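You operate a simulated robot arm through the tools that you are given. There is no shell and no other tool.

The job below is to be done with a simulated two-armed robot. You get a single attempt, and the scene is never put back.

TASK
Pump the tagged wheel up to the pressure on its label.
Fine: set the pressure knob to that mark; the inflator ends switched off, the blue hose end back in the black cup. Where these are worked on the way, their far stop is far enough and under half their travel is too little: switch of the inflator.

The check looks at the end state, three seconds after you hand in, the way a careful person would. Anything else that was tipped, shoved, dropped, spilled or broken makes it a failure.

THE ROBOT
Two 7-joint arms with four-finger grippers on one trunk that stands fixed in place. Base frame: the origin is at the foot of the trunk, x ahead of it, y to its left, z up. Readings come in mm, degrees, newtons and seconds.
The left shoulder is at [40, 181, 1355], the right one opposite. With the tool pointing down near the work surface each hand reaches from about 100 to 660 mm from the base axis, measured 20 degrees to its own side. Payload 3.67 kg a hand.
The TCP of each hand is the grasp point between the finger pads, 28 mm short of the fingertips. In the tool frame z runs along the fingers and y along their closing line. Largest opening 112 mm; the body of the gripper starts 73 mm behind the TCP.
Orientation is that of the tool frame in the base frame, as a unit quaternion [x, y, z, w]. With the fingers straight down and closing along the base's y, the tool's x points along the base's -x, its y along +y and its z along -z.

THE INTERFACE
- The arms move only by the tool jog_arm. It takes "left_targets", "right_targets" or both (then of equal length, played together; a hand with none holds still); each is a list of rows, each an object of numbers (a shift or turn left out is 0, a gripper value left out holds the last): "dx", "dy", "dz": the shift along the tool's x, y, z in units of 40 mm (1.0 is 40 mm); "rx", "ry", "rz": the turn, a rotation vector about the tool's x, y, z in units of 6 degrees (1.0 is 6 degrees); "jaw": the finger opening in m, from 0 to 0.112. In form: [{"dx": .., "dy": .., "dz": .., "rx": .., "ry": .., "rz": .., "jaw": ..}, ...]. A call has 1 to 20 rows; each row shifts and turns the commanded pose from where the row before left it, along the tool's axes as they then stand. A call with a number of a shift or a turn outside -1 to 1 is refused whole. Each row takes 0.2 s and may step no farther than 50 mm and 8.6 degrees from the row before; otherwise, or with a gripper value out of range, the whole call is refused. A pose out of reach is approached as far as the arm can. The call stops where the force on the tool passes 40 N (or 10 N more than at its start, if that is more) or the arm is blocked; 0.2 s more then pass. The fingers move at their own pace and stop on an object; they squeeze with about 29 N. The grip force told is the motor's: it shows also when the fingers shut on nothing. Time passes only in rows, and 0.2 s behind the last, so rows that do not move let the fingers close. It gives the time, the measured TCP pose, the force on the tool (base axes), the opening and the grip force at its end, in the units of the frame above (readings bear some noise), with the torque about the TCP (base axes, N m) and any sound that the robot's microphone picked up, and new pictures: "pictures" is both (left out), scene, wrist or none (wrist: the cameras of the hands that moved).
- Cameras (640 x 400 px; columns grow to the right, rows downward): "scene" is now at [100.8, 57.3, 1563.7]; the picture's right is [0.52, -0.85, 0.00], its down [-0.58, -0.36, -0.73] and it looks along [0.62, 0.38, -0.68] (base axes); focal length 214 px, centre (320, 200). "left" rides on the left gripper at [60, 18, -104] in its tool frame; the picture's right is [-0.29, 0.96, 0.00], its down [-0.80, -0.24, -0.55] and it looks along [-0.53, -0.16, 0.83] (tool axes); focal length 234 px, centre (320, 200). "right" rides on the right gripper at [60, -18, -104] in its tool frame; the picture's right is [0.29, 0.96, 0.00], its down [-0.80, 0.24, -0.55] and it looks along [-0.53, 0.16, 0.83] (tool axes); focal length 234 px, centre (320, 200). There is no depth. A picture from a camera that has moved, and an enlarged one, comes with that camera's place and axes in the base frame and with its lens. The place of the scene camera against the robot may be out by one fixed shift of up to 25 mm in any direction.
- lift_body(by): slides the trunk up (or, below 0, down) by that many mm; the arms and the scene camera ride with it, the base frame stays. It gives what a move gives, with no picture.
- head_to(pan, tilt): turns the head with the scene camera to pan (to the left, within 86 degrees either way) and tilt (down, from -29 to 69), counted from straight ahead of the robot. It gives what a move gives, and a new picture of the scene camera.
- enlarge(camera, box): a new picture of the part [left, top, right, bottom] of that camera's present view, enlarged. No time passes.
- sign_off(): hands the job in; it is judged then, once.

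Nothing tells you positions but the pictures and the camera data. Unless the task says otherwise, let go and move clear before handing in.

The tools are called after "Emit:" as a command line: name --argument value ..., lists and objects as JSON in quotes. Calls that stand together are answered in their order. jog_arm: Moves the arms, as the interface text tells. Its arguments: {"type":"object","properties":{"left_targets":{"type":"array"},"right_targets":{"type":"array"},"pictures":{"type":"string","enum":["both","scene","wrist","none"]}},"required":[]} The other tools are called the same way: lift_body (by) slides the trunk up or down; head_to (pan, tilt) turns the head that bears the scene camera; enlarge (camera, box) takes an enlarged picture of a part of a camera's view; sign_off () hands the job in.

At the start:

```text
time: 0.0
left_tcp_pos: [404.8, 546.3, 1444.1]
left_ee_rot: [-0.001, 1.0, 0.0, 0.0]
left_ft_force: [-0.2, -0.4, -0.3]
left_wrist_torque: [0.0, 0.0, -0.01]
left_grip_width: 111.9
left_gripper_force: 0.0
right_tcp_pos: [506.8, -23.3, 1459.0]
right_ee_rot: [0.0, 1.0, 0.0, 0.0]
right_ft_force: [-0.1, -0.2, 0.1]
right_wrist_torque: [0.03, -0.01, 0.01]
right_grip_width: 112.1
right_gripper_force: 0.0
trunk travel left (down, up): [-475.0, 39.0]
head pan, tilt: [31.3, 43.2]
```

scene: 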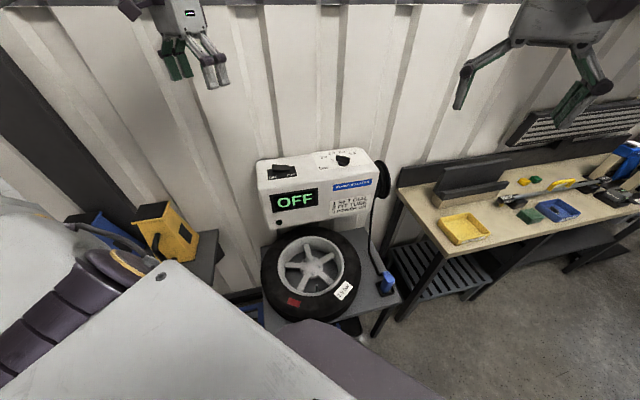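
right: 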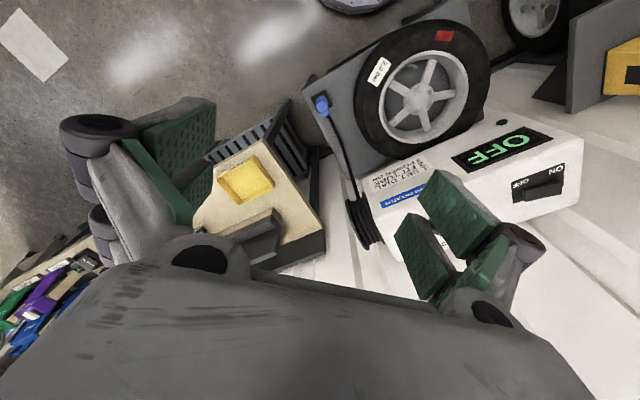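
left: 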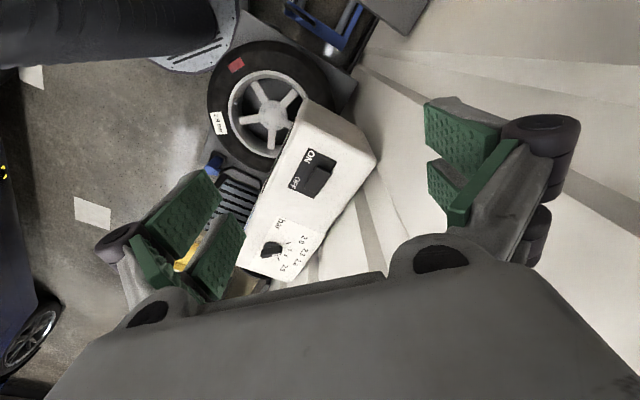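

I see the inflator (white box with a switch, a knob and an OFF display), the tagged wheel in front of it and a blue hose end in a cup. First I will look closer at the label, instructions and knob.

Emit:
enlarge --camera "scene" --box '[240, 140, 420, 252]'

Emit:
enlarge --camera "scene" --box '[260, 220, 420, 320]'

Emit:
enlarge --camera "left" --box '[190, 40, 390, 165]'

Emit:
enlarge --camera "left" --box '[230, 130, 390, 290]'

Emit:
enlarge --camera "right" --box '[300, 20, 600, 207]'

```text
3.56 times, centred on (330, 196) of scene
camera zoom: at [100.8, 57.3, 1563.7], right [0.52, -0.85, 0.0], down [-0.58, -0.36, -0.73], along [0.62, 0.38, -0.68], focal length 763 px, centre (284, 214)
```

zoom: 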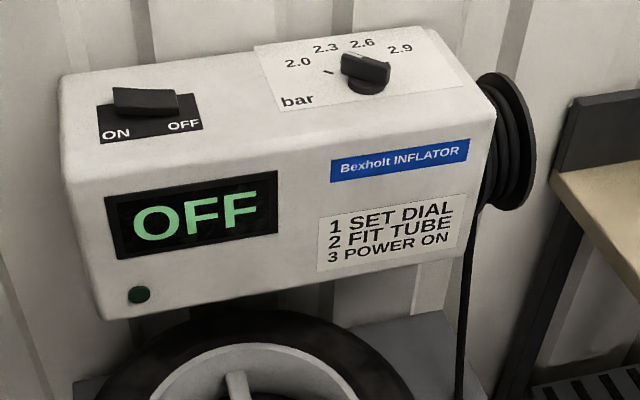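

```text
4.00 times, centred on (340, 270) of scene
camera zoom: at [100.8, 57.3, 1563.7], right [0.52, -0.85, 0.0], down [-0.58, -0.36, -0.73], along [0.62, 0.38, -0.68], focal length 858 px, centre (240, -80)
```

zoom: 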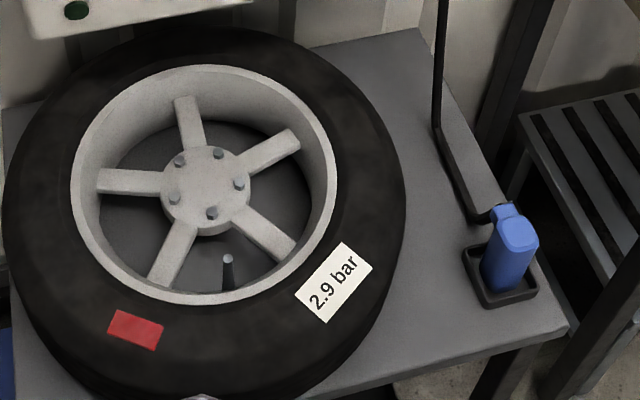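

```text
3.20 times, centred on (290, 102) of left
camera zoom: at [343.9, 562.6, 1547.6], right [0.29, 0.96, 0.0], down [0.8, -0.24, 0.55], along [0.53, -0.16, -0.83], focal length 749 px, centre (416, 512)
```

zoom: 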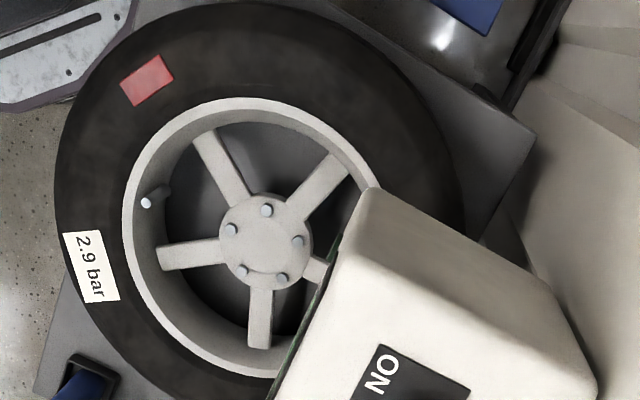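

```text
2.50 times, centred on (310, 210) of left
camera zoom: at [343.9, 562.6, 1547.6], right [0.29, 0.96, 0.0], down [0.8, -0.24, 0.55], along [0.53, -0.16, -0.83], focal length 585 px, centre (345, 175)
```

zoom: 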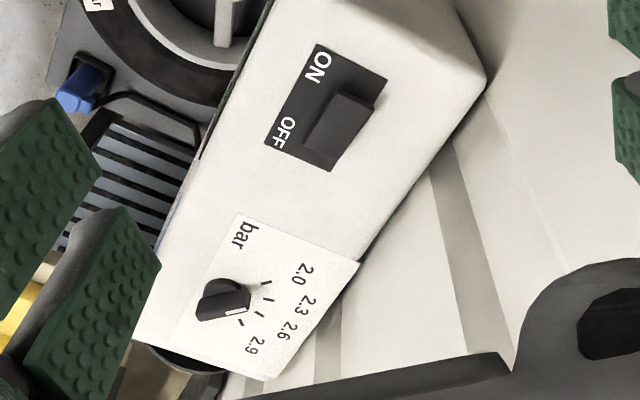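

```text
2.13 times, centred on (450, 114) of right
camera zoom: at [446.3, -41.6, 1561.4], right [-0.29, 0.96, 0.0], down [0.8, 0.24, 0.55], along [0.53, 0.16, -0.83], focal length 500 px, centre (43, 384)
```

zoom: 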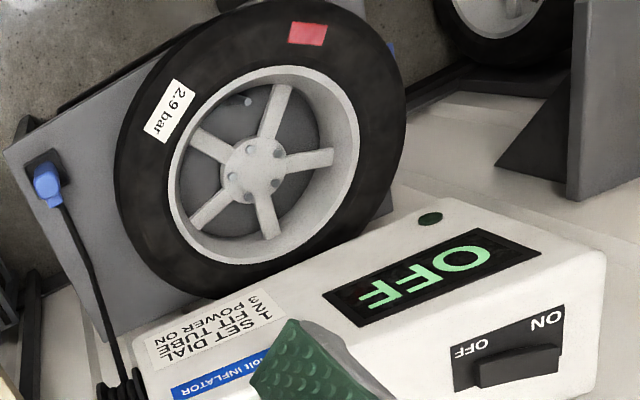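

The label reads 2.9 bar; the inflator has a rotary dial (2.0–2.9) and a rocker switch on its top, the valve stem stands up inside the rim at about (419, 255, 741), and the blue hose end is in its cup near (605, 15, 720). I'll look closer at the knob and hose end before moving.

Emit:
enlarge --camera "scene" --box '[305, 140, 385, 190]'

Emit:
enlarge --camera "left" --box '[240, 215, 336, 275]'

Emit:
enlarge --camera "scene" --box '[355, 260, 419, 300]'

Emit:
enlarge --camera "right" --box '[290, 70, 386, 130]'

Emit:
enlarge --camera "scene" --box '[290, 255, 354, 295]'

```text
8.00 times, centred on (345, 165) of scene
camera zoom: at [100.8, 57.3, 1563.7], right [0.52, -0.85, 0.0], down [-0.58, -0.36, -0.73], along [0.62, 0.38, -0.68], focal length 1716 px, centre (120, 480)
```

zoom: 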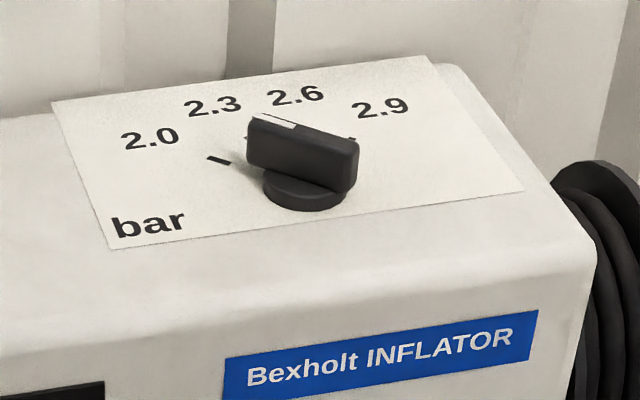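

```text
6.67 times, centred on (288, 245) of left
camera zoom: at [343.9, 562.6, 1547.6], right [0.29, 0.96, 0.0], down [0.8, -0.24, 0.55], along [0.53, -0.16, -0.83], focal length 1561 px, centre (533, -100)
```

zoom: 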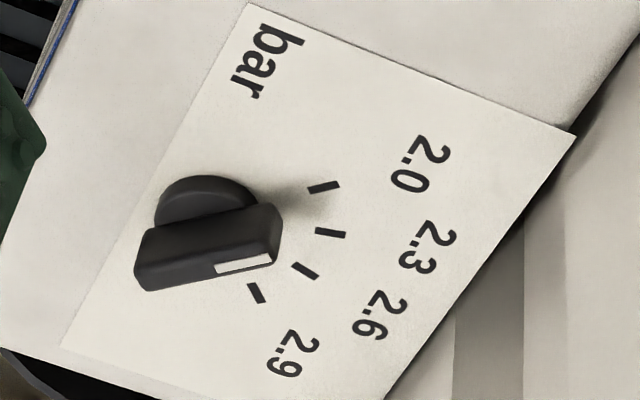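

```text
10.00 times, centred on (387, 280) of scene
camera zoom: at [100.8, 57.3, 1563.7], right [0.52, -0.85, 0.0], down [-0.58, -0.36, -0.73], along [0.62, 0.38, -0.68], focal length 2145 px, centre (-350, -600)
```

zoom: 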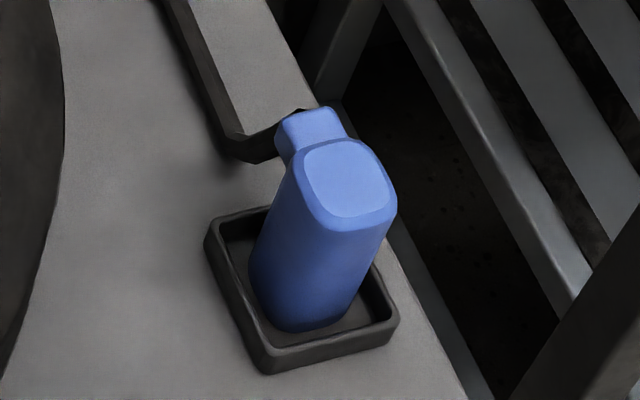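

```text
6.67 times, centred on (338, 100) of right
camera zoom: at [446.3, -41.6, 1561.4], right [-0.29, 0.96, 0.0], down [0.8, 0.24, 0.55], along [0.53, 0.16, -0.83], focal length 1561 px, centre (200, 867)
```

zoom: 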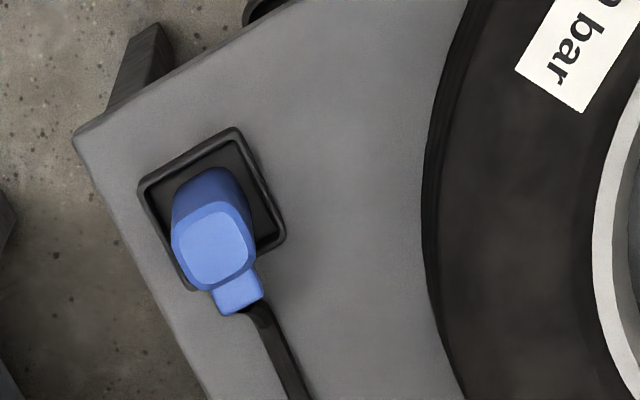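

```text
10.00 times, centred on (322, 275) of scene
camera zoom: at [100.8, 57.3, 1563.7], right [0.52, -0.85, 0.0], down [-0.58, -0.36, -0.73], along [0.62, 0.38, -0.68], focal length 2145 px, centre (300, -550)
```

zoom: 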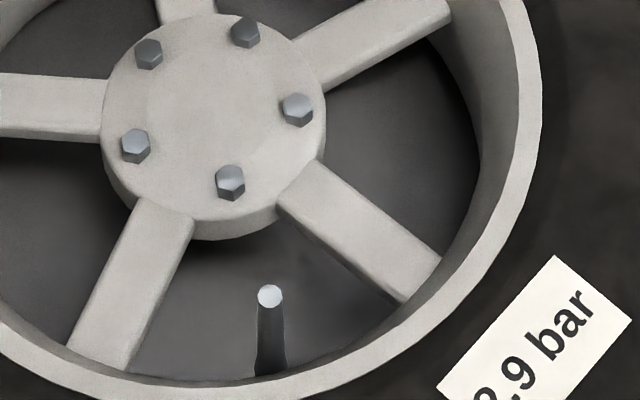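

The dial pointer is at 2.0, and by triangulation the knob centre is about (713, 318), box top z≈1121, with the box yawed 45°. The 2.9 mark lies about 80° clockwise from 2.0. I'll bring the left hand above the knob first to test reach.

Emit:
jog_arm --left_targets '[{"dx": -0.7, "dy": -0.53, "dz": 0.4}, {"dx": -0.7, "dy": -0.53, "dz": 0.4}, {"dx": -0.7, "dy": -0.53, "dz": 0.4}, {"dx": -0.7, "dy": -0.53, "dz": 0.4}, {"dx": -0.7, "dy": -0.53, "dz": 0.4}, {"dx": -0.7, "dy": -0.53, "dz": 0.4}, {"dx": -0.7, "dy": -0.53, "dz": 0.4}, {"dx": -0.7, "dy": -0.53, "dz": 0.4}, {"dx": -0.7, "dy": -0.53, "dz": 0.4}]' --pictures "both"

```text
time: 2.0
left_tcp_pos: [660.1, 352.5, 1300.9]
left_ee_rot: [0.0, 1.0, 0.0, -0.001]
left_ft_force: [-0.2, 0.4, 0.3]
left_wrist_torque: [-0.01, 0.04, 0.0]
left_grip_width: 112.0
left_gripper_force: 0.0
right_tcp_pos: [507.9, -25.5, 1456.5]
right_ee_rot: [0.0, 1.0, 0.001, 0.0]
right_ft_force: [-0.2, -0.2, 0.5]
right_wrist_torque: [0.02, 0.06, 0.01]
right_grip_width: 112.1
right_gripper_force: 0.0
trunk travel left (down, up): [-475.0, 39.0]
head pan, tilt: [31.3, 43.2]
camera scene: at [103.0, 55.9, 1563.6], right [0.52, -0.85, 0.0], down [-0.59, -0.35, -0.73], along [0.62, 0.38, -0.68], focal length 214 px, centre (320, 200)
camera left: at [600.1, 369.4, 1403.3], right [0.29, 0.96, 0.0], down [0.8, -0.24, 0.55], along [0.53, -0.16, -0.83], focal length 234 px, centre (320, 200)
```

scene: 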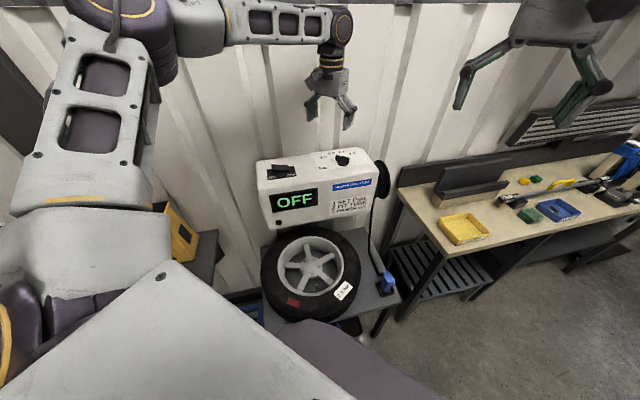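
left: 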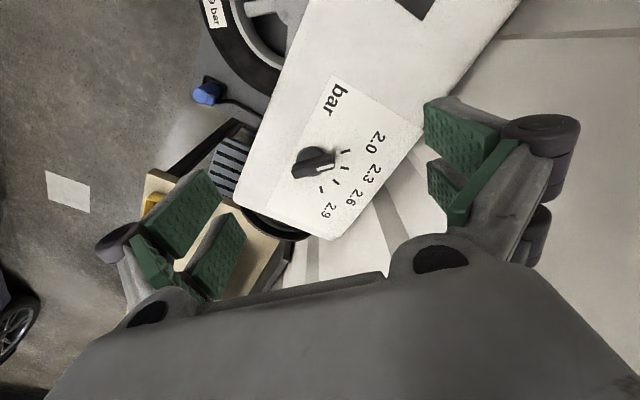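

The left hand reached (660, 352, 1301), so the reach looks workable. I'll take an enlarged view of the dial from here.

Emit:
enlarge --camera "left" --box '[260, 80, 420, 180]'

Emit:
enlarge --camera "left" --box '[260, 120, 360, 210]'

Emit:
enlarge --camera "left" --box '[170, 60, 280, 150]'

```text
4.00 times, centred on (340, 130) of left
camera zoom: at [600.1, 369.4, 1403.3], right [0.29, 0.96, 0.0], down [0.8, -0.24, 0.55], along [0.53, -0.16, -0.83], focal length 937 px, centre (240, 480)
```

zoom: 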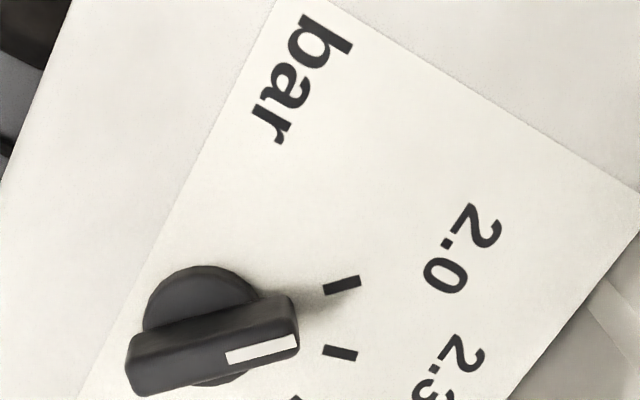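

```text
4.44 times, centred on (310, 165) of left
camera zoom: at [600.1, 369.4, 1403.3], right [0.29, 0.96, 0.0], down [0.8, -0.24, 0.55], along [0.53, -0.16, -0.83], focal length 1041 px, centre (364, 356)
```

zoom: 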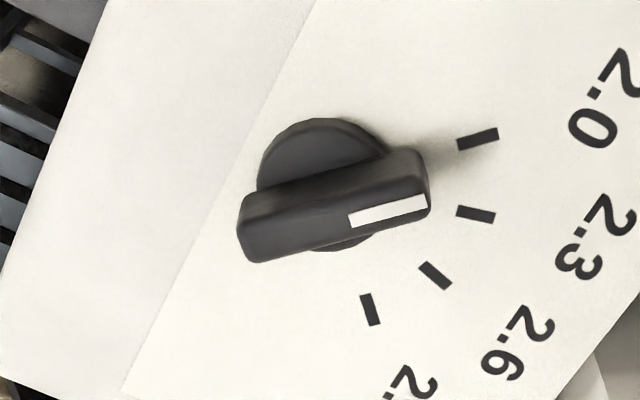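

```text
4.44 times, centred on (225, 105) of left
camera zoom: at [600.1, 369.4, 1403.3], right [0.29, 0.96, 0.0], down [0.8, -0.24, 0.55], along [0.53, -0.16, -0.83], focal length 1041 px, centre (742, 622)
```

zoom: 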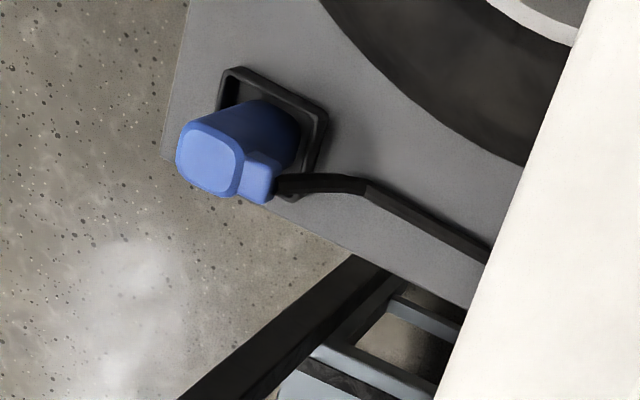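

The ticks sit 30° apart: 2.0 at azimuth 90°, 2.9 at azimuth 0°, knob centre about (718, 323), bar top z≈1151, pointer at 2.0. I'll move over the knob and turn the hand -90° so the fingers straddle the bar.

Emit:
jog_arm --left_targets '[{"dx": -0.75, "dy": -0.39, "dz": 0.4}, {"dx": -0.75, "dy": -0.39, "dz": 0.4}, {"rz": -1}, {"rz": -1}, {"rz": -1}, {"rz": -1}, {"rz": -1}, {"rz": -1}, {"rz": -1}, {"rz": -1}, {"rz": -1}, {"rz": -1}, {"rz": -1}, {"rz": -1}, {"rz": -1}, {"rz": -1}, {"rz": -1}]' --pictures "both"

```text
time: 5.6
left_tcp_pos: [716.1, 324.3, 1268.3]
left_ee_rot: [0.709, -0.706, 0.0, 0.0]
left_ft_force: [0.1, -0.5, 0.2]
left_wrist_torque: [0.0, -0.02, 0.02]
left_grip_width: 111.8
left_gripper_force: 0.1
right_tcp_pos: [505.5, -22.9, 1458.0]
right_ee_rot: [0.0, 1.0, 0.0, 0.0]
right_ft_force: [0.6, -0.1, 0.2]
right_wrist_torque: [0.0, 0.04, 0.0]
right_grip_width: 111.8
right_gripper_force: 0.1
trunk travel left (down, up): [-475.0, 39.0]
head pan, tilt: [31.3, 43.2]
camera scene: at [101.0, 57.2, 1563.7], right [0.52, -0.85, 0.0], down [-0.58, -0.36, -0.73], along [0.62, 0.38, -0.68], focal length 214 px, centre (320, 200)
camera left: at [698.8, 262.8, 1371.5], right [-0.96, 0.29, 0.0], down [0.24, 0.8, 0.55], along [0.16, 0.53, -0.83], focal length 234 px, centre (320, 200)
```

scene: 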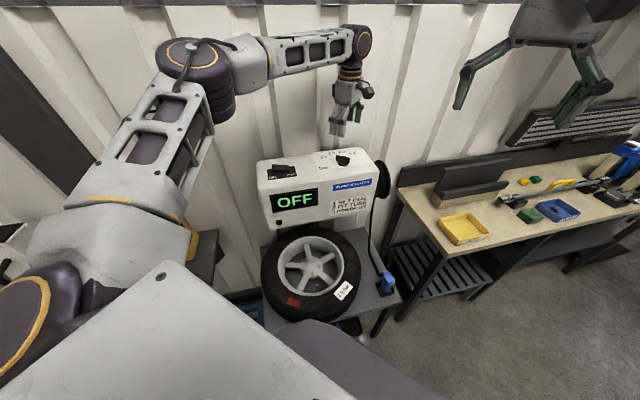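
left: 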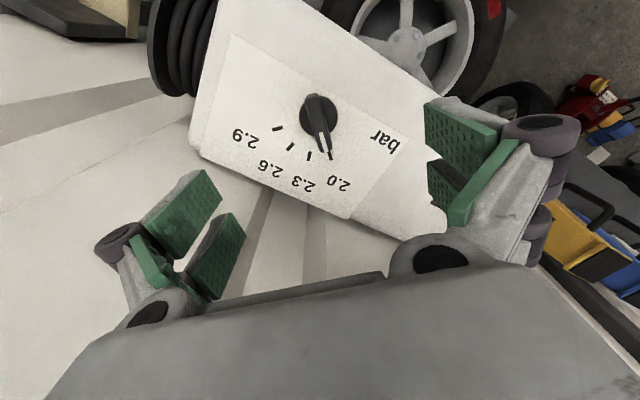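

The hand is now over the knob with the fingers on either side of the bar. I'll zoom in to check alignment before descending.

Emit:
enlarge --camera "left" --box '[240, 70, 400, 170]'

```text
4.00 times, centred on (320, 120) of left
camera zoom: at [698.8, 262.8, 1371.5], right [-0.96, 0.29, 0.0], down [0.24, 0.8, 0.55], along [0.16, 0.53, -0.83], focal length 937 px, centre (320, 520)
```

zoom: 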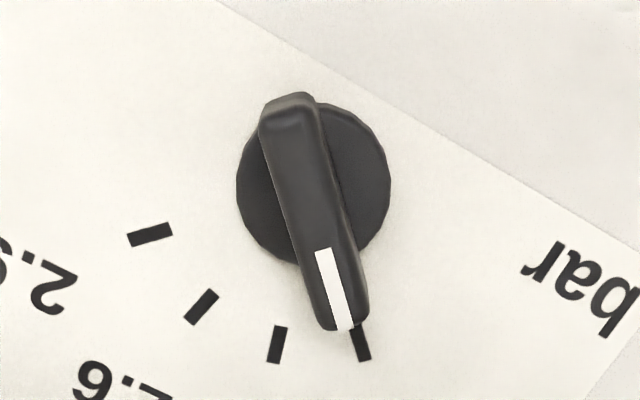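

Knob centre confirmed at about (718, 322), offset only 1–2 mm from the hand. I'll narrow the jaws and descend to just around the bar.

Emit:
jog_arm --left_targets '[{"dx": 0.018, "dy": -0.035, "dz": 0.5, "jaw": 0.06}, {"dz": 0.5}, {"dz": 0.5}, {"dz": 0.5}, {"dz": 0.4}, {}]' --pictures "wrist"

Emit:
enlarge --camera "left" --box '[200, 70, 440, 220]'

Emit:
enlarge --camera "scene" --box '[305, 115, 401, 175]'

```text
time: 7.0
left_tcp_pos: [713.1, 325.9, 1173.7]
left_ee_rot: [0.708, -0.706, 0.002, -0.001]
left_ft_force: [-0.4, -0.3, 0.5]
left_wrist_torque: [0.02, -0.01, -0.02]
left_grip_width: 60.2
left_gripper_force: 0.0
left hand out of reach, approached as far as the arm can: row 4
right_tcp_pos: [507.0, -24.2, 1458.2]
right_ee_rot: [0.0, 1.0, 0.0, 0.001]
right_ft_force: [0.0, -0.5, -0.1]
right_wrist_torque: [-0.01, -0.03, 0.02]
right_grip_width: 112.1
right_gripper_force: 0.0
trunk travel left (down, up): [-475.0, 39.0]
head pan, tilt: [31.3, 43.2]
camera left: at [694.4, 264.6, 1276.4], right [-0.96, 0.29, 0.0], down [0.24, 0.8, 0.55], along [0.16, 0.53, -0.83], focal length 234 px, centre (320, 200)
```

left: 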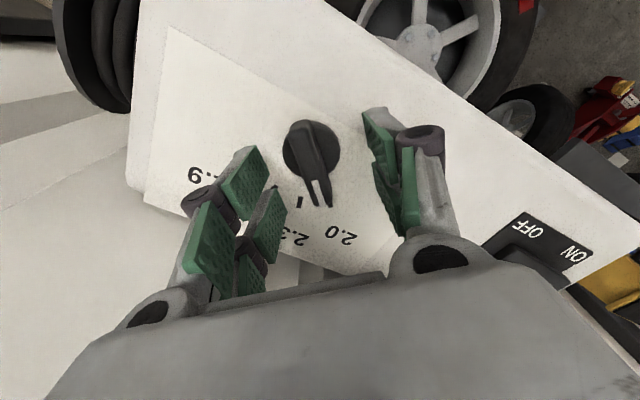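

```text
2.67 times, centred on (320, 145) of left
camera zoom: at [694.4, 264.6, 1276.4], right [-0.96, 0.29, 0.0], down [0.24, 0.8, 0.55], along [0.16, 0.53, -0.83], focal length 624 px, centre (320, 347)
```

zoom: 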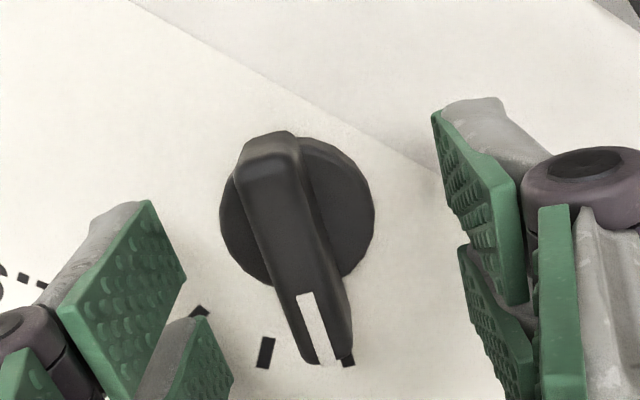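

```text
6.67 times, centred on (353, 145) of scene
camera zoom: at [100.8, 57.1, 1563.7], right [0.52, -0.85, 0.0], down [-0.58, -0.36, -0.73], along [0.62, 0.38, -0.68], focal length 1430 px, centre (100, 567)
```

zoom: 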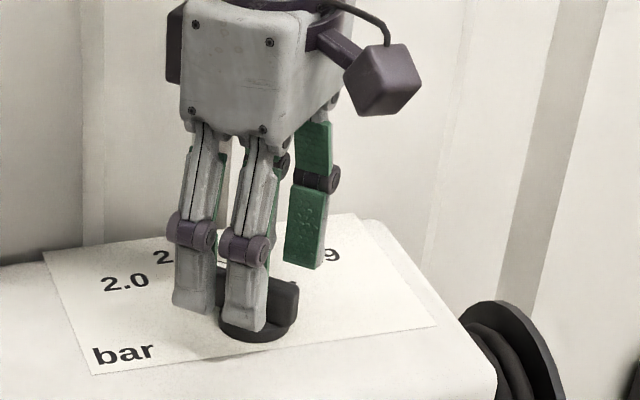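

The arm ran slightly out of reach going down here (713 rather than 718 in x), so I need the shoulder lower. I'll raise the hand 90 mm and slide the trunk down 90 mm.

Emit:
jog_arm --left_targets '[{"dz": -0.75}, {"dz": -0.75}, {"dz": -0.75}, {}]' --pictures "none"

Emit:
lift_body --by -90

Emit:
jog_arm --left_targets '[{}]' --pictures "wrist"

Emit:
enlarge --camera "left" --box '[200, 70, 440, 220]'

```text
time: 8.0
left_tcp_pos: [715.0, 325.0, 1260.1]
left_ee_rot: [0.708, -0.706, 0.0, 0.001]
left_ft_force: [0.1, -0.6, -0.1]
left_wrist_torque: [0.02, -0.02, 0.02]
left_grip_width: 60.2
left_gripper_force: 0.0
right_tcp_pos: [507.2, -23.6, 1457.6]
right_ee_rot: [0.0, 1.0, 0.001, 0.0]
right_ft_force: [-0.5, -0.5, -0.3]
right_wrist_torque: [0.01, 0.01, 0.0]
right_grip_width: 111.8
right_gripper_force: 0.1
trunk travel left (down, up): [-475.0, 39.0]
head pan, tilt: [31.3, 43.2]
```

```text
time: 9.2
left_tcp_pos: [715.5, 327.4, 1169.8]
left_ee_rot: [0.707, -0.707, 0.001, 0.0]
left_ft_force: [0.4, -0.7, -0.1]
left_wrist_torque: [0.01, 0.0, -0.01]
left_grip_width: 59.9
left_gripper_force: 0.2
right_tcp_pos: [506.3, -24.6, 1366.4]
right_ee_rot: [0.001, 1.0, 0.0, 0.001]
right_ft_force: [0.2, 0.7, -0.3]
right_wrist_torque: [-0.02, -0.02, -0.02]
right_grip_width: 112.1
right_gripper_force: 0.1
trunk travel left (down, up): [-385.0, 129.0]
head pan, tilt: [31.3, 43.2]
```

```text
time: 9.7
left_tcp_pos: [716.2, 325.5, 1168.6]
left_ee_rot: [0.707, -0.707, 0.0, -0.001]
left_ft_force: [0.0, 0.6, 0.7]
left_wrist_torque: [0.01, 0.03, 0.01]
left_grip_width: 60.2
left_gripper_force: 0.1
right_tcp_pos: [505.7, -22.8, 1367.4]
right_ee_rot: [0.0, 1.0, 0.0, 0.0]
right_ft_force: [0.2, -0.3, 0.5]
right_wrist_torque: [-0.03, -0.01, -0.03]
right_grip_width: 111.9
right_gripper_force: 0.0
trunk travel left (down, up): [-385.0, 129.0]
head pan, tilt: [31.3, 43.2]
camera left: at [697.7, 264.7, 1272.1], right [-0.96, 0.29, 0.0], down [0.24, 0.8, 0.55], along [0.16, 0.53, -0.83], focal length 234 px, centre (320, 200)
```

left: 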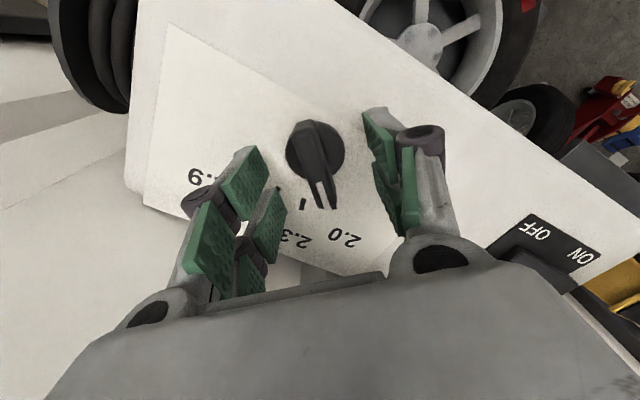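

```text
2.67 times, centred on (320, 145) of left
camera zoom: at [697.7, 264.7, 1272.1], right [-0.96, 0.29, 0.0], down [0.24, 0.8, 0.55], along [0.16, 0.53, -0.83], focal length 624 px, centre (320, 347)
```

zoom: 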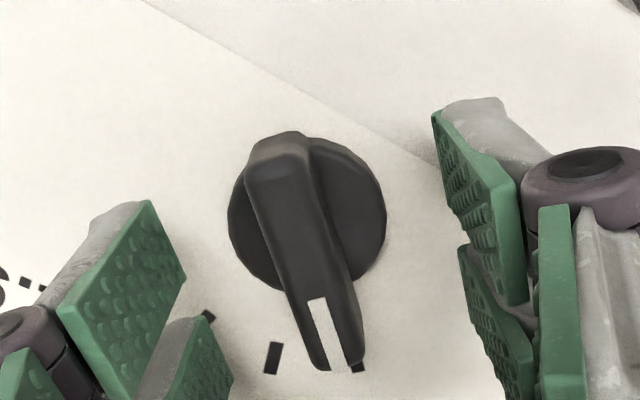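

The trunk is down 90 mm and the hand now reaches. The knob centre is about 2.4 mm further in x and 3 mm lower in y; I'll correct, descend 6 mm and close on the bar.

Emit:
jog_arm --left_targets '[{"dx": 0.075, "dy": -0.06, "dz": 0.15}, {}, {"jaw": 0.0}, {}, {}, {}]' --pictures "wrist"

Emit:
enlarge --camera "left" --box '[200, 70, 440, 220]'

Emit:
enlarge --camera "scene" --box '[305, 85, 401, 145]'

```text
time: 11.1
left_tcp_pos: [718.0, 322.6, 1164.2]
left_ee_rot: [0.708, -0.706, 0.0, -0.001]
left_ft_force: [7.7, 1.5, 3.7]
left_wrist_torque: [0.02, -0.32, -0.06]
left_grip_width: 13.8
left_gripper_force: 45.3
right_tcp_pos: [507.2, -23.4, 1366.6]
right_ee_rot: [0.0, 1.0, 0.0, 0.0]
right_ft_force: [0.9, 0.6, 0.4]
right_wrist_torque: [0.02, 0.01, 0.04]
right_grip_width: 111.7
right_gripper_force: 0.0
trunk travel left (down, up): [-385.0, 129.0]
head pan, tilt: [31.3, 43.2]
camera left: at [700.1, 261.7, 1266.4], right [-0.96, 0.29, 0.0], down [0.24, 0.8, 0.55], along [0.16, 0.53, -0.83], focal length 234 px, centre (320, 200)
```

left: 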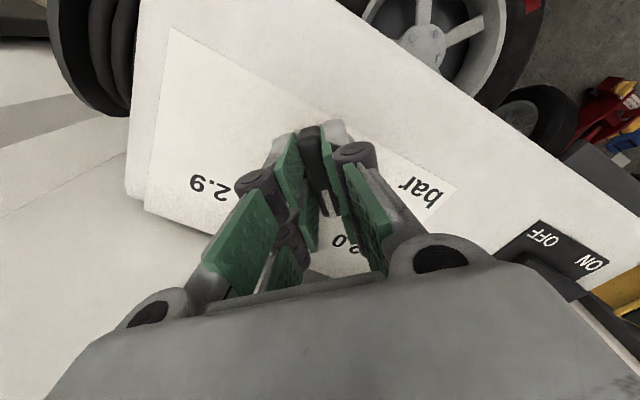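

```text
2.67 times, centred on (320, 145) of left
camera zoom: at [700.1, 261.7, 1266.4], right [-0.96, 0.29, 0.0], down [0.24, 0.8, 0.55], along [0.16, 0.53, -0.83], focal length 624 px, centre (320, 347)
```

zoom: 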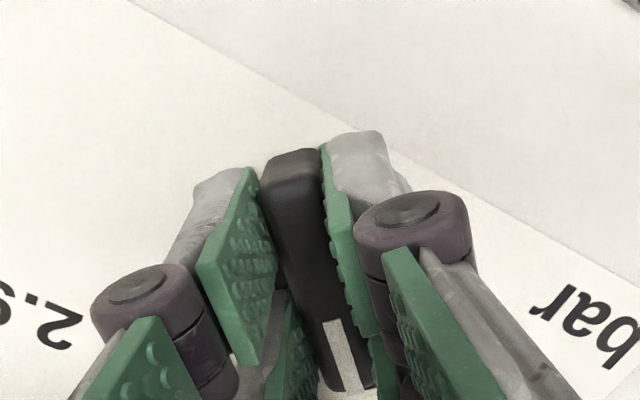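

```text
6.67 times, centred on (353, 115) of scene
camera zoom: at [102.0, 57.2, 1472.5], right [0.52, -0.85, 0.0], down [-0.59, -0.36, -0.73], along [0.62, 0.38, -0.68], focal length 1430 px, centre (100, 767)
```

zoom: 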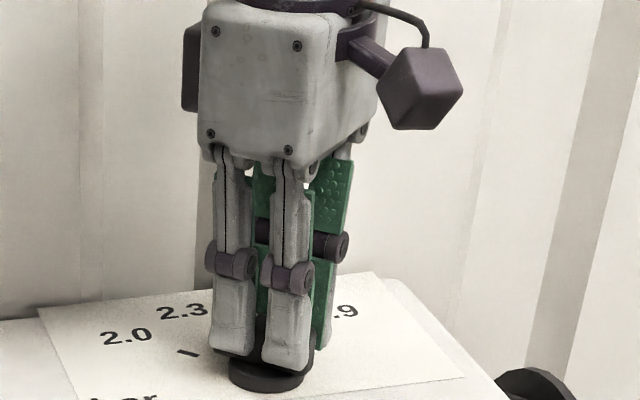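

The bar is gripped at 14 mm wide. I'll turn it clockwise about 78° first and check.

Emit:
jog_arm --left_targets '[{"rz": 1}, {"rz": 1}, {"rz": 1}, {"rz": 1}, {"rz": 1}, {"rz": 1}, {"rz": 1}, {"rz": 1}, {"rz": 1}, {"rz": 1}, {"rz": 1}, {"rz": 1}, {"rz": 1}]' --pictures "wrist"

Emit:
enlarge --camera "left" --box '[200, 70, 440, 220]'

Emit:
enlarge --camera "scene" --box '[305, 85, 401, 145]'

```text
time: 13.8
left_tcp_pos: [718.9, 322.2, 1164.6]
left_ee_rot: [-0.105, 0.994, 0.0, 0.001]
left_ft_force: [10.6, 3.6, 13.7]
left_wrist_torque: [-0.18, 0.98, 0.01]
left_grip_width: 14.0
left_gripper_force: 45.0
right_tcp_pos: [507.1, -23.2, 1366.0]
right_ee_rot: [0.0, 1.0, 0.0, 0.0]
right_ft_force: [-0.7, -0.4, -0.1]
right_wrist_torque: [-0.03, 0.01, -0.02]
right_grip_width: 112.0
right_gripper_force: 0.1
trunk travel left (down, up): [-385.0, 129.0]
head pan, tilt: [31.3, 43.2]
camera left: at [655.2, 327.1, 1266.3], right [0.08, 1.0, 0.0], down [0.83, -0.07, 0.56], along [0.55, -0.05, -0.83], focal length 234 px, centre (320, 200)
```

left: 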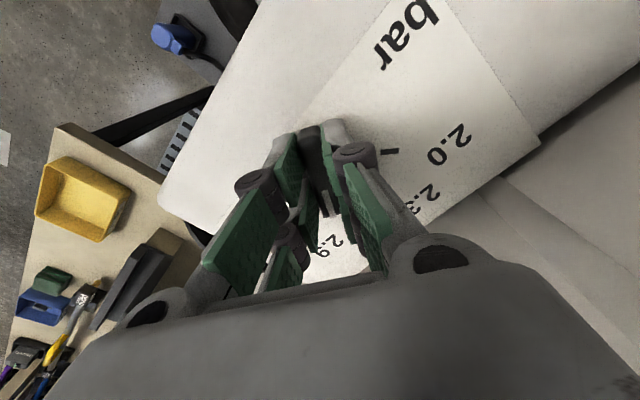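

```text
2.67 times, centred on (320, 145) of left
camera zoom: at [655.2, 327.1, 1266.3], right [0.08, 1.0, 0.0], down [0.83, -0.07, 0.56], along [0.55, -0.05, -0.83], focal length 624 px, centre (320, 347)
```

zoom: 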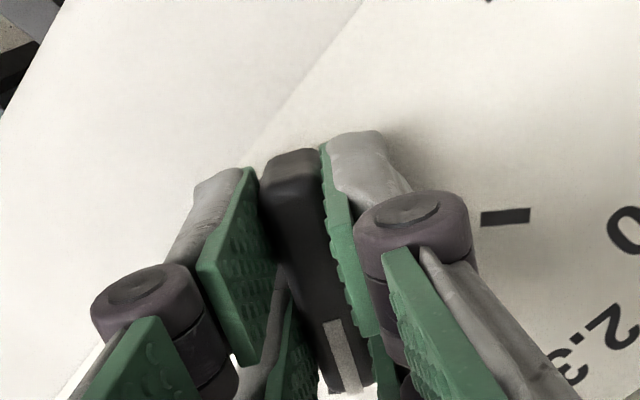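

```text
6.67 times, centred on (353, 115) of scene
camera zoom: at [101.4, 57.2, 1472.6], right [0.52, -0.85, 0.0], down [-0.58, -0.36, -0.73], along [0.62, 0.38, -0.68], focal length 1430 px, centre (100, 767)
```

zoom: 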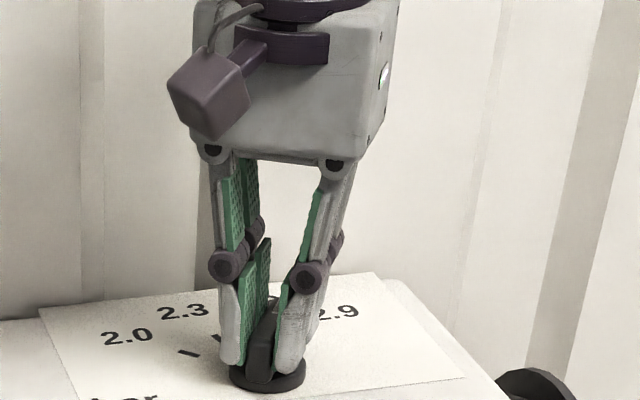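

The knob turned with the hand. I'll turn the last 12°, then open and check against the 2.9 mark.

Emit:
jog_arm --left_targets '[{"rz": 1}, {"rz": 1}, {}, {"jaw": 0.05}, {}, {"dz": -0.5}, {"dz": -0.8}, {"dz": -0.8}, {}]' --pictures "wrist"

Emit:
enlarge --camera "left" --box '[240, 70, 400, 170]'

Emit:
enlarge --camera "scene" --box '[305, 85, 401, 145]'

```text
time: 15.8
left_tcp_pos: [708.3, 325.5, 1246.3]
left_ee_rot: [-0.001, 1.0, -0.001, 0.001]
left_ft_force: [-0.9, 0.1, 0.3]
left_wrist_torque: [-0.01, 0.03, 0.0]
left_grip_width: 50.0
left_gripper_force: 0.0
left hand out of reach, approached as far as the arm can: row 7, 8
right_tcp_pos: [507.4, -23.8, 1365.4]
right_ee_rot: [0.0, 1.0, 0.0, 0.0]
right_ft_force: [-0.7, 1.5, 0.5]
right_wrist_torque: [-0.01, 0.04, -0.01]
right_grip_width: 111.9
right_gripper_force: 0.1
trunk travel left (down, up): [-385.0, 129.0]
head pan, tilt: [31.3, 43.2]
camera left: at [647.7, 342.3, 1348.8], right [0.29, 0.96, 0.0], down [0.8, -0.24, 0.56], along [0.53, -0.16, -0.83], focal length 234 px, centre (320, 200)
```

left: 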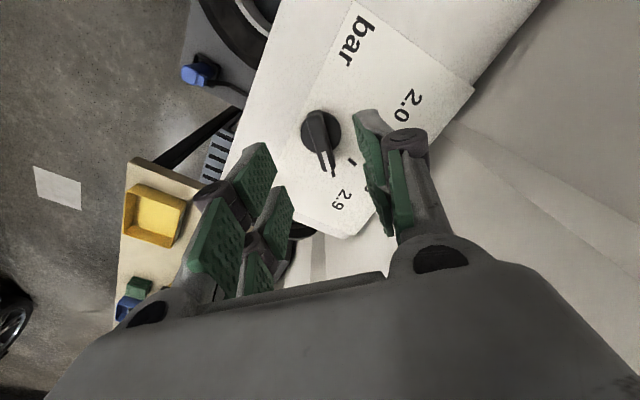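

```text
4.00 times, centred on (320, 120) of left
camera zoom: at [647.7, 342.3, 1348.8], right [0.29, 0.96, 0.0], down [0.8, -0.24, 0.56], along [0.53, -0.16, -0.83], focal length 937 px, centre (320, 520)
```

zoom: 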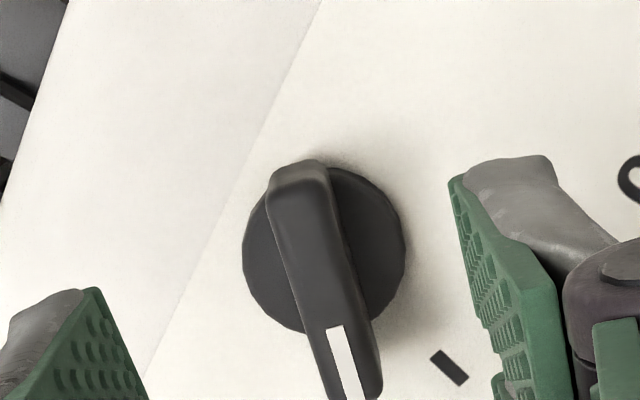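

```text
6.67 times, centred on (353, 115) of scene
camera zoom: at [101.3, 57.3, 1472.5], right [0.52, -0.85, 0.0], down [-0.58, -0.36, -0.73], along [0.62, 0.38, -0.68], focal length 1430 px, centre (100, 767)
```

zoom: 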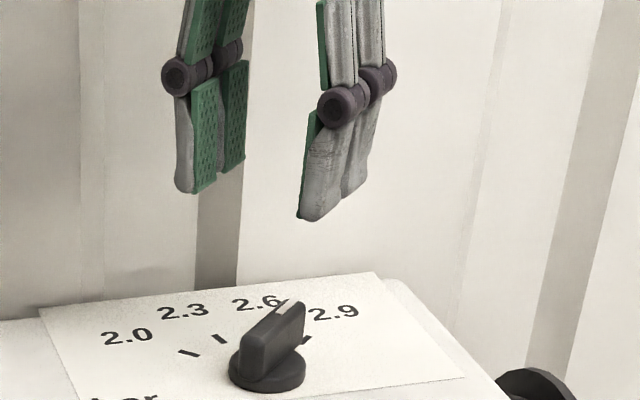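

I've opened and backed up; now I check the pointer against the 2.9 tick.

Emit:
enlarge --camera "left" --box '[280, 105, 376, 165]'

Emit:
enlarge --camera "left" --box '[290, 140, 386, 200]'

Emit:
enlarge --camera "scene" --box '[320, 120, 376, 155]'

```text
6.67 times, centred on (328, 135) of left
camera zoom: at [647.7, 342.3, 1348.8], right [0.29, 0.96, 0.0], down [0.8, -0.24, 0.56], along [0.53, -0.16, -0.83], focal length 1561 px, centre (267, 633)
```

zoom: 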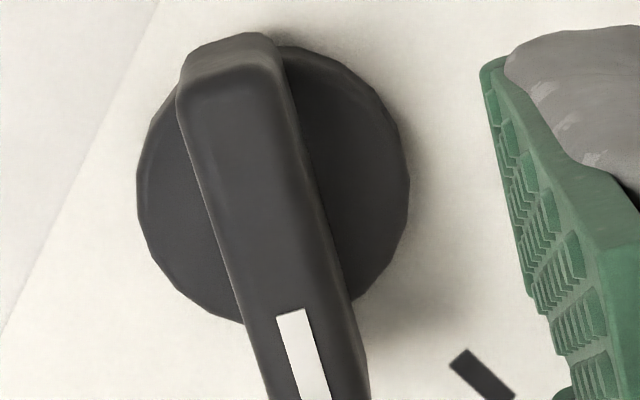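

```text
6.67 times, centred on (338, 170) of left
camera zoom: at [647.7, 342.3, 1348.8], right [0.29, 0.96, 0.0], down [0.8, -0.24, 0.56], along [0.53, -0.16, -0.83], focal length 1561 px, centre (200, 400)
```

zoom: 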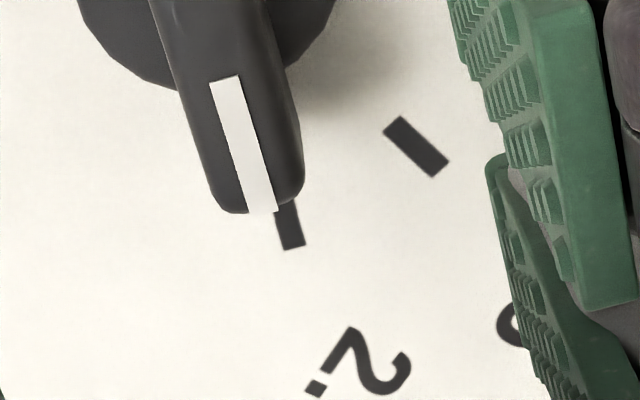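

```text
11.43 times, centred on (348, 138) of scene
camera zoom: at [101.3, 57.3, 1472.5], right [0.52, -0.85, 0.0], down [-0.58, -0.36, -0.73], along [0.62, 0.38, -0.68], focal length 2451 px, centre (0, 914)
```

zoom: 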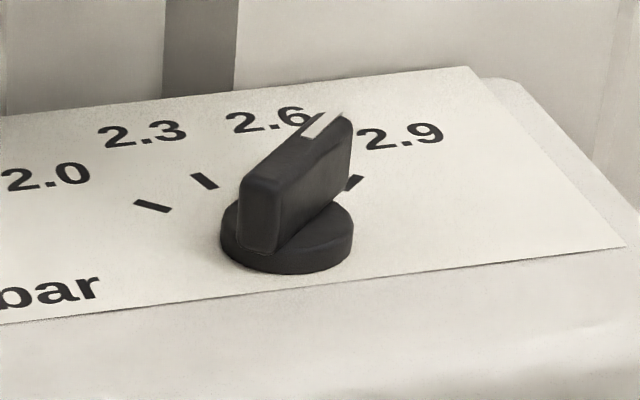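

The pointer now sits on the 2.9 tick (within about 1°). Next I retract the left hand from over the inflator, and look around before lowering the trunk for the hose work.

Emit:
jog_arm --left_targets '[{"dx": 0.5, "dy": 0.3, "dz": -0.3}, {"dx": 0.78, "dy": 0.5, "dz": -0.5}, {"dx": 0.78, "dy": 0.5, "dz": -0.5}, {"dx": 0.78, "dy": 0.5, "dz": -0.5}, {"dx": 0.78, "dy": 0.5, "dz": -0.5}, {"dx": 0.78, "dy": 0.5, "dz": -0.5}, {"dx": 0.78, "dy": 0.5, "dz": -0.5}, {"dx": 0.78, "dy": 0.5, "dz": -0.5}, {"dx": 0.78, "dy": 0.5, "dz": -0.5}, {"dx": 0.78, "dy": 0.5, "dz": -0.5}]' --pictures "wrist"

Emit:
head_to --pan 75 --tilt 50

Emit:
head_to --pan 5 --tilt 60

```text
time: 18.1
left_tcp_pos: [406.6, 514.9, 1441.9]
left_ee_rot: [0.0, 1.0, 0.0, 0.001]
left_ft_force: [-1.5, -0.3, -0.6]
left_wrist_torque: [-0.01, -0.03, -0.01]
left_grip_width: 49.9
left_gripper_force: 0.1
right_tcp_pos: [504.1, -24.1, 1367.7]
right_ee_rot: [0.001, 1.0, 0.001, 0.001]
right_ft_force: [-0.7, 0.4, 0.7]
right_wrist_torque: [0.02, -0.03, 0.03]
right_grip_width: 111.9
right_gripper_force: 0.1
trunk travel left (down, up): [-385.0, 129.0]
head pan, tilt: [31.3, 43.2]
camera left: at [345.5, 532.6, 1544.2], right [0.29, 0.96, 0.0], down [0.8, -0.24, 0.55], along [0.53, -0.16, -0.83], focal length 234 px, centre (320, 200)
```

left: 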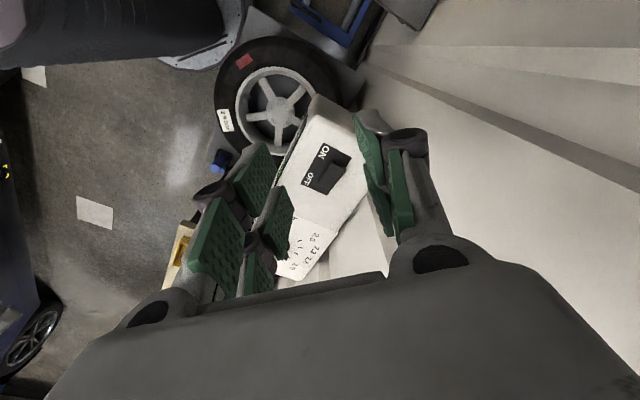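

```text
time: 19.2
left_tcp_pos: [408.8, 516.6, 1439.7]
left_ee_rot: [-0.001, 1.0, 0.001, 0.0]
left_ft_force: [-0.6, -0.6, 1.1]
left_wrist_torque: [-0.03, -0.03, 0.0]
left_grip_width: 49.6
left_gripper_force: 0.0
right_tcp_pos: [504.9, -23.0, 1366.1]
right_ee_rot: [0.0, 1.0, 0.0, 0.0]
right_ft_force: [-0.2, 0.6, 0.3]
right_wrist_torque: [-0.04, -0.02, 0.02]
right_grip_width: 112.1
right_gripper_force: 0.0
trunk travel left (down, up): [-385.0, 129.0]
head pan, tilt: [75.0, 50.0]
camera scene: at [49.7, 88.6, 1463.1], right [0.97, -0.26, 0.0], down [-0.2, -0.74, -0.64], along [0.17, 0.62, -0.77], focal length 214 px, centre (320, 200)
```

scene: 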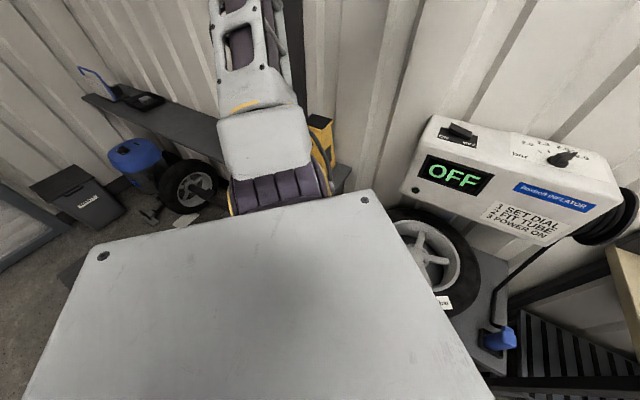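

```text
time: 20.6
left_tcp_pos: [408.2, 515.6, 1440.2]
left_ee_rot: [-0.001, 1.0, 0.0, 0.0]
left_ft_force: [-0.6, 1.0, -0.6]
left_wrist_torque: [0.01, 0.0, -0.02]
left_grip_width: 50.0
left_gripper_force: 0.0
right_tcp_pos: [505.7, -22.8, 1366.7]
right_ee_rot: [0.0, 1.0, 0.0, 0.0]
right_ft_force: [0.0, -1.0, 0.0]
right_wrist_torque: [0.03, 0.01, 0.0]
right_grip_width: 111.7
right_gripper_force: 0.1
trunk travel left (down, up): [-385.0, 129.0]
head pan, tilt: [5.0, 60.0]
camera scene: at [96.5, 20.2, 1450.5], right [0.09, -1.0, 0.0], down [-0.86, -0.08, -0.5], along [0.5, 0.04, -0.87], focal length 214 px, centre (320, 200)
```

scene: 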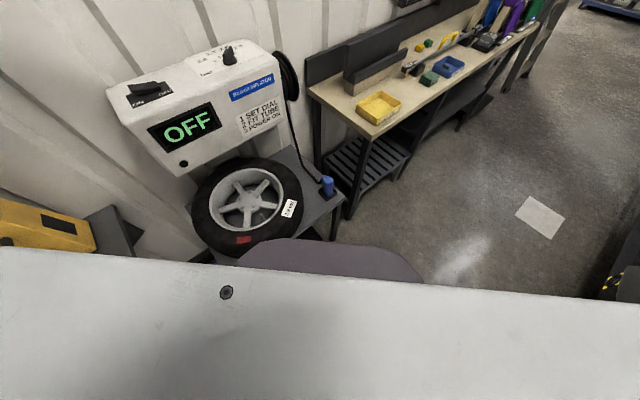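

Surroundings are clear below both arms. I'll turn the head back towards the hose and lower the trunk by 210 mm.

Emit:
lift_body --by -210

Emit:
head_to --pan 20 --tilt 45

Emit:
jog_arm --right_targets '[{}]' --pictures "wrist"

Emit:
enlarge --camera "right" --box '[240, 20, 400, 120]'

```text
time: 22.8
left_tcp_pos: [409.0, 515.5, 1231.6]
left_ee_rot: [-0.002, 1.0, 0.0, 0.0]
left_ft_force: [0.3, -0.2, -0.2]
left_wrist_torque: [-0.01, 0.0, 0.02]
left_grip_width: 49.9
left_gripper_force: 0.1
right_tcp_pos: [505.7, -22.4, 1158.6]
right_ee_rot: [0.0, 1.0, 0.001, 0.0]
right_ft_force: [0.2, -0.7, -0.1]
right_wrist_torque: [-0.02, 0.01, -0.03]
right_grip_width: 111.9
right_gripper_force: 0.0
trunk travel left (down, up): [-175.0, 339.0]
head pan, tilt: [5.0, 60.0]
```

```text
time: 23.6
left_tcp_pos: [408.6, 516.6, 1230.9]
left_ee_rot: [-0.001, 1.0, 0.0, -0.001]
left_ft_force: [-0.8, 0.8, 0.3]
left_wrist_torque: [-0.03, -0.02, 0.01]
left_grip_width: 50.0
left_gripper_force: 0.1
right_tcp_pos: [506.8, -23.4, 1158.1]
right_ee_rot: [0.0, 1.0, 0.0, -0.001]
right_ft_force: [0.3, 0.4, -0.6]
right_wrist_torque: [-0.01, 0.0, -0.02]
right_grip_width: 112.0
right_gripper_force: 0.0
trunk travel left (down, up): [-175.0, 339.0]
head pan, tilt: [20.0, 45.0]
camera scene: at [106.4, 42.0, 1261.0], right [0.34, -0.94, 0.0], down [-0.67, -0.24, -0.71], along [0.66, 0.24, -0.71], focal length 214 px, centre (320, 200)
```

scene: 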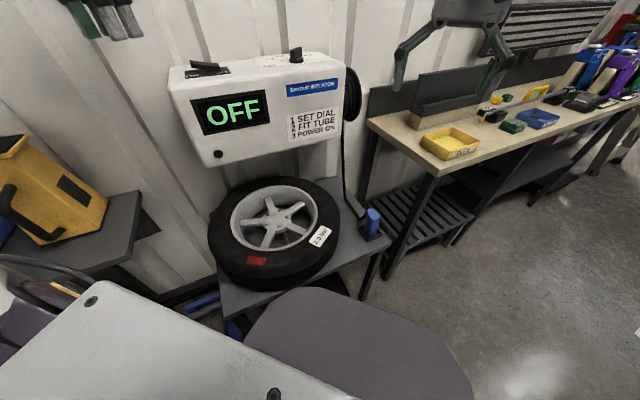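

```text
time: 24.0
left_tcp_pos: [408.8, 516.2, 1231.2]
left_ee_rot: [-0.001, 1.0, 0.001, 0.001]
left_ft_force: [-0.2, -1.3, 0.0]
left_wrist_torque: [0.01, -0.04, -0.02]
left_grip_width: 50.1
left_gripper_force: 0.1
right_tcp_pos: [506.9, -23.0, 1157.5]
right_ee_rot: [0.0, 1.0, 0.001, 0.0]
right_ft_force: [-0.6, 0.3, 0.0]
right_wrist_torque: [-0.03, 0.02, -0.02]
right_grip_width: 111.9
right_gripper_force: 0.0
trunk travel left (down, up): [-175.0, 339.0]
head pan, tilt: [20.0, 45.0]
camera right: at [446.2, -41.7, 1261.3], right [-0.29, 0.96, 0.0], down [0.8, 0.24, 0.55], along [0.53, 0.16, -0.83], focal length 234 px, centre (320, 200)
```

right: 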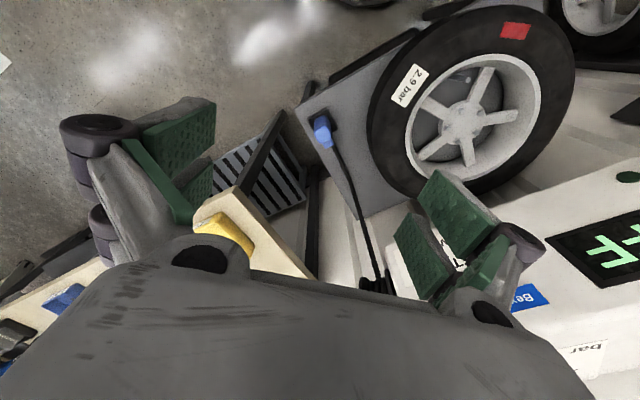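

```text
4.00 times, centred on (320, 70) of right
camera zoom: at [446.2, -41.7, 1261.3], right [-0.29, 0.96, 0.0], down [0.8, 0.24, 0.55], along [0.53, 0.16, -0.83], focal length 937 px, centre (320, 720)
```

zoom: 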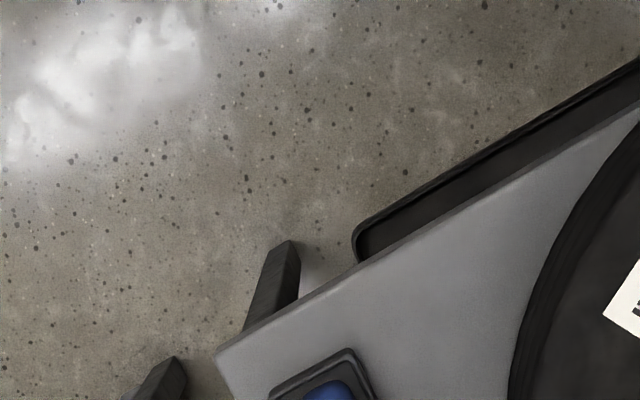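

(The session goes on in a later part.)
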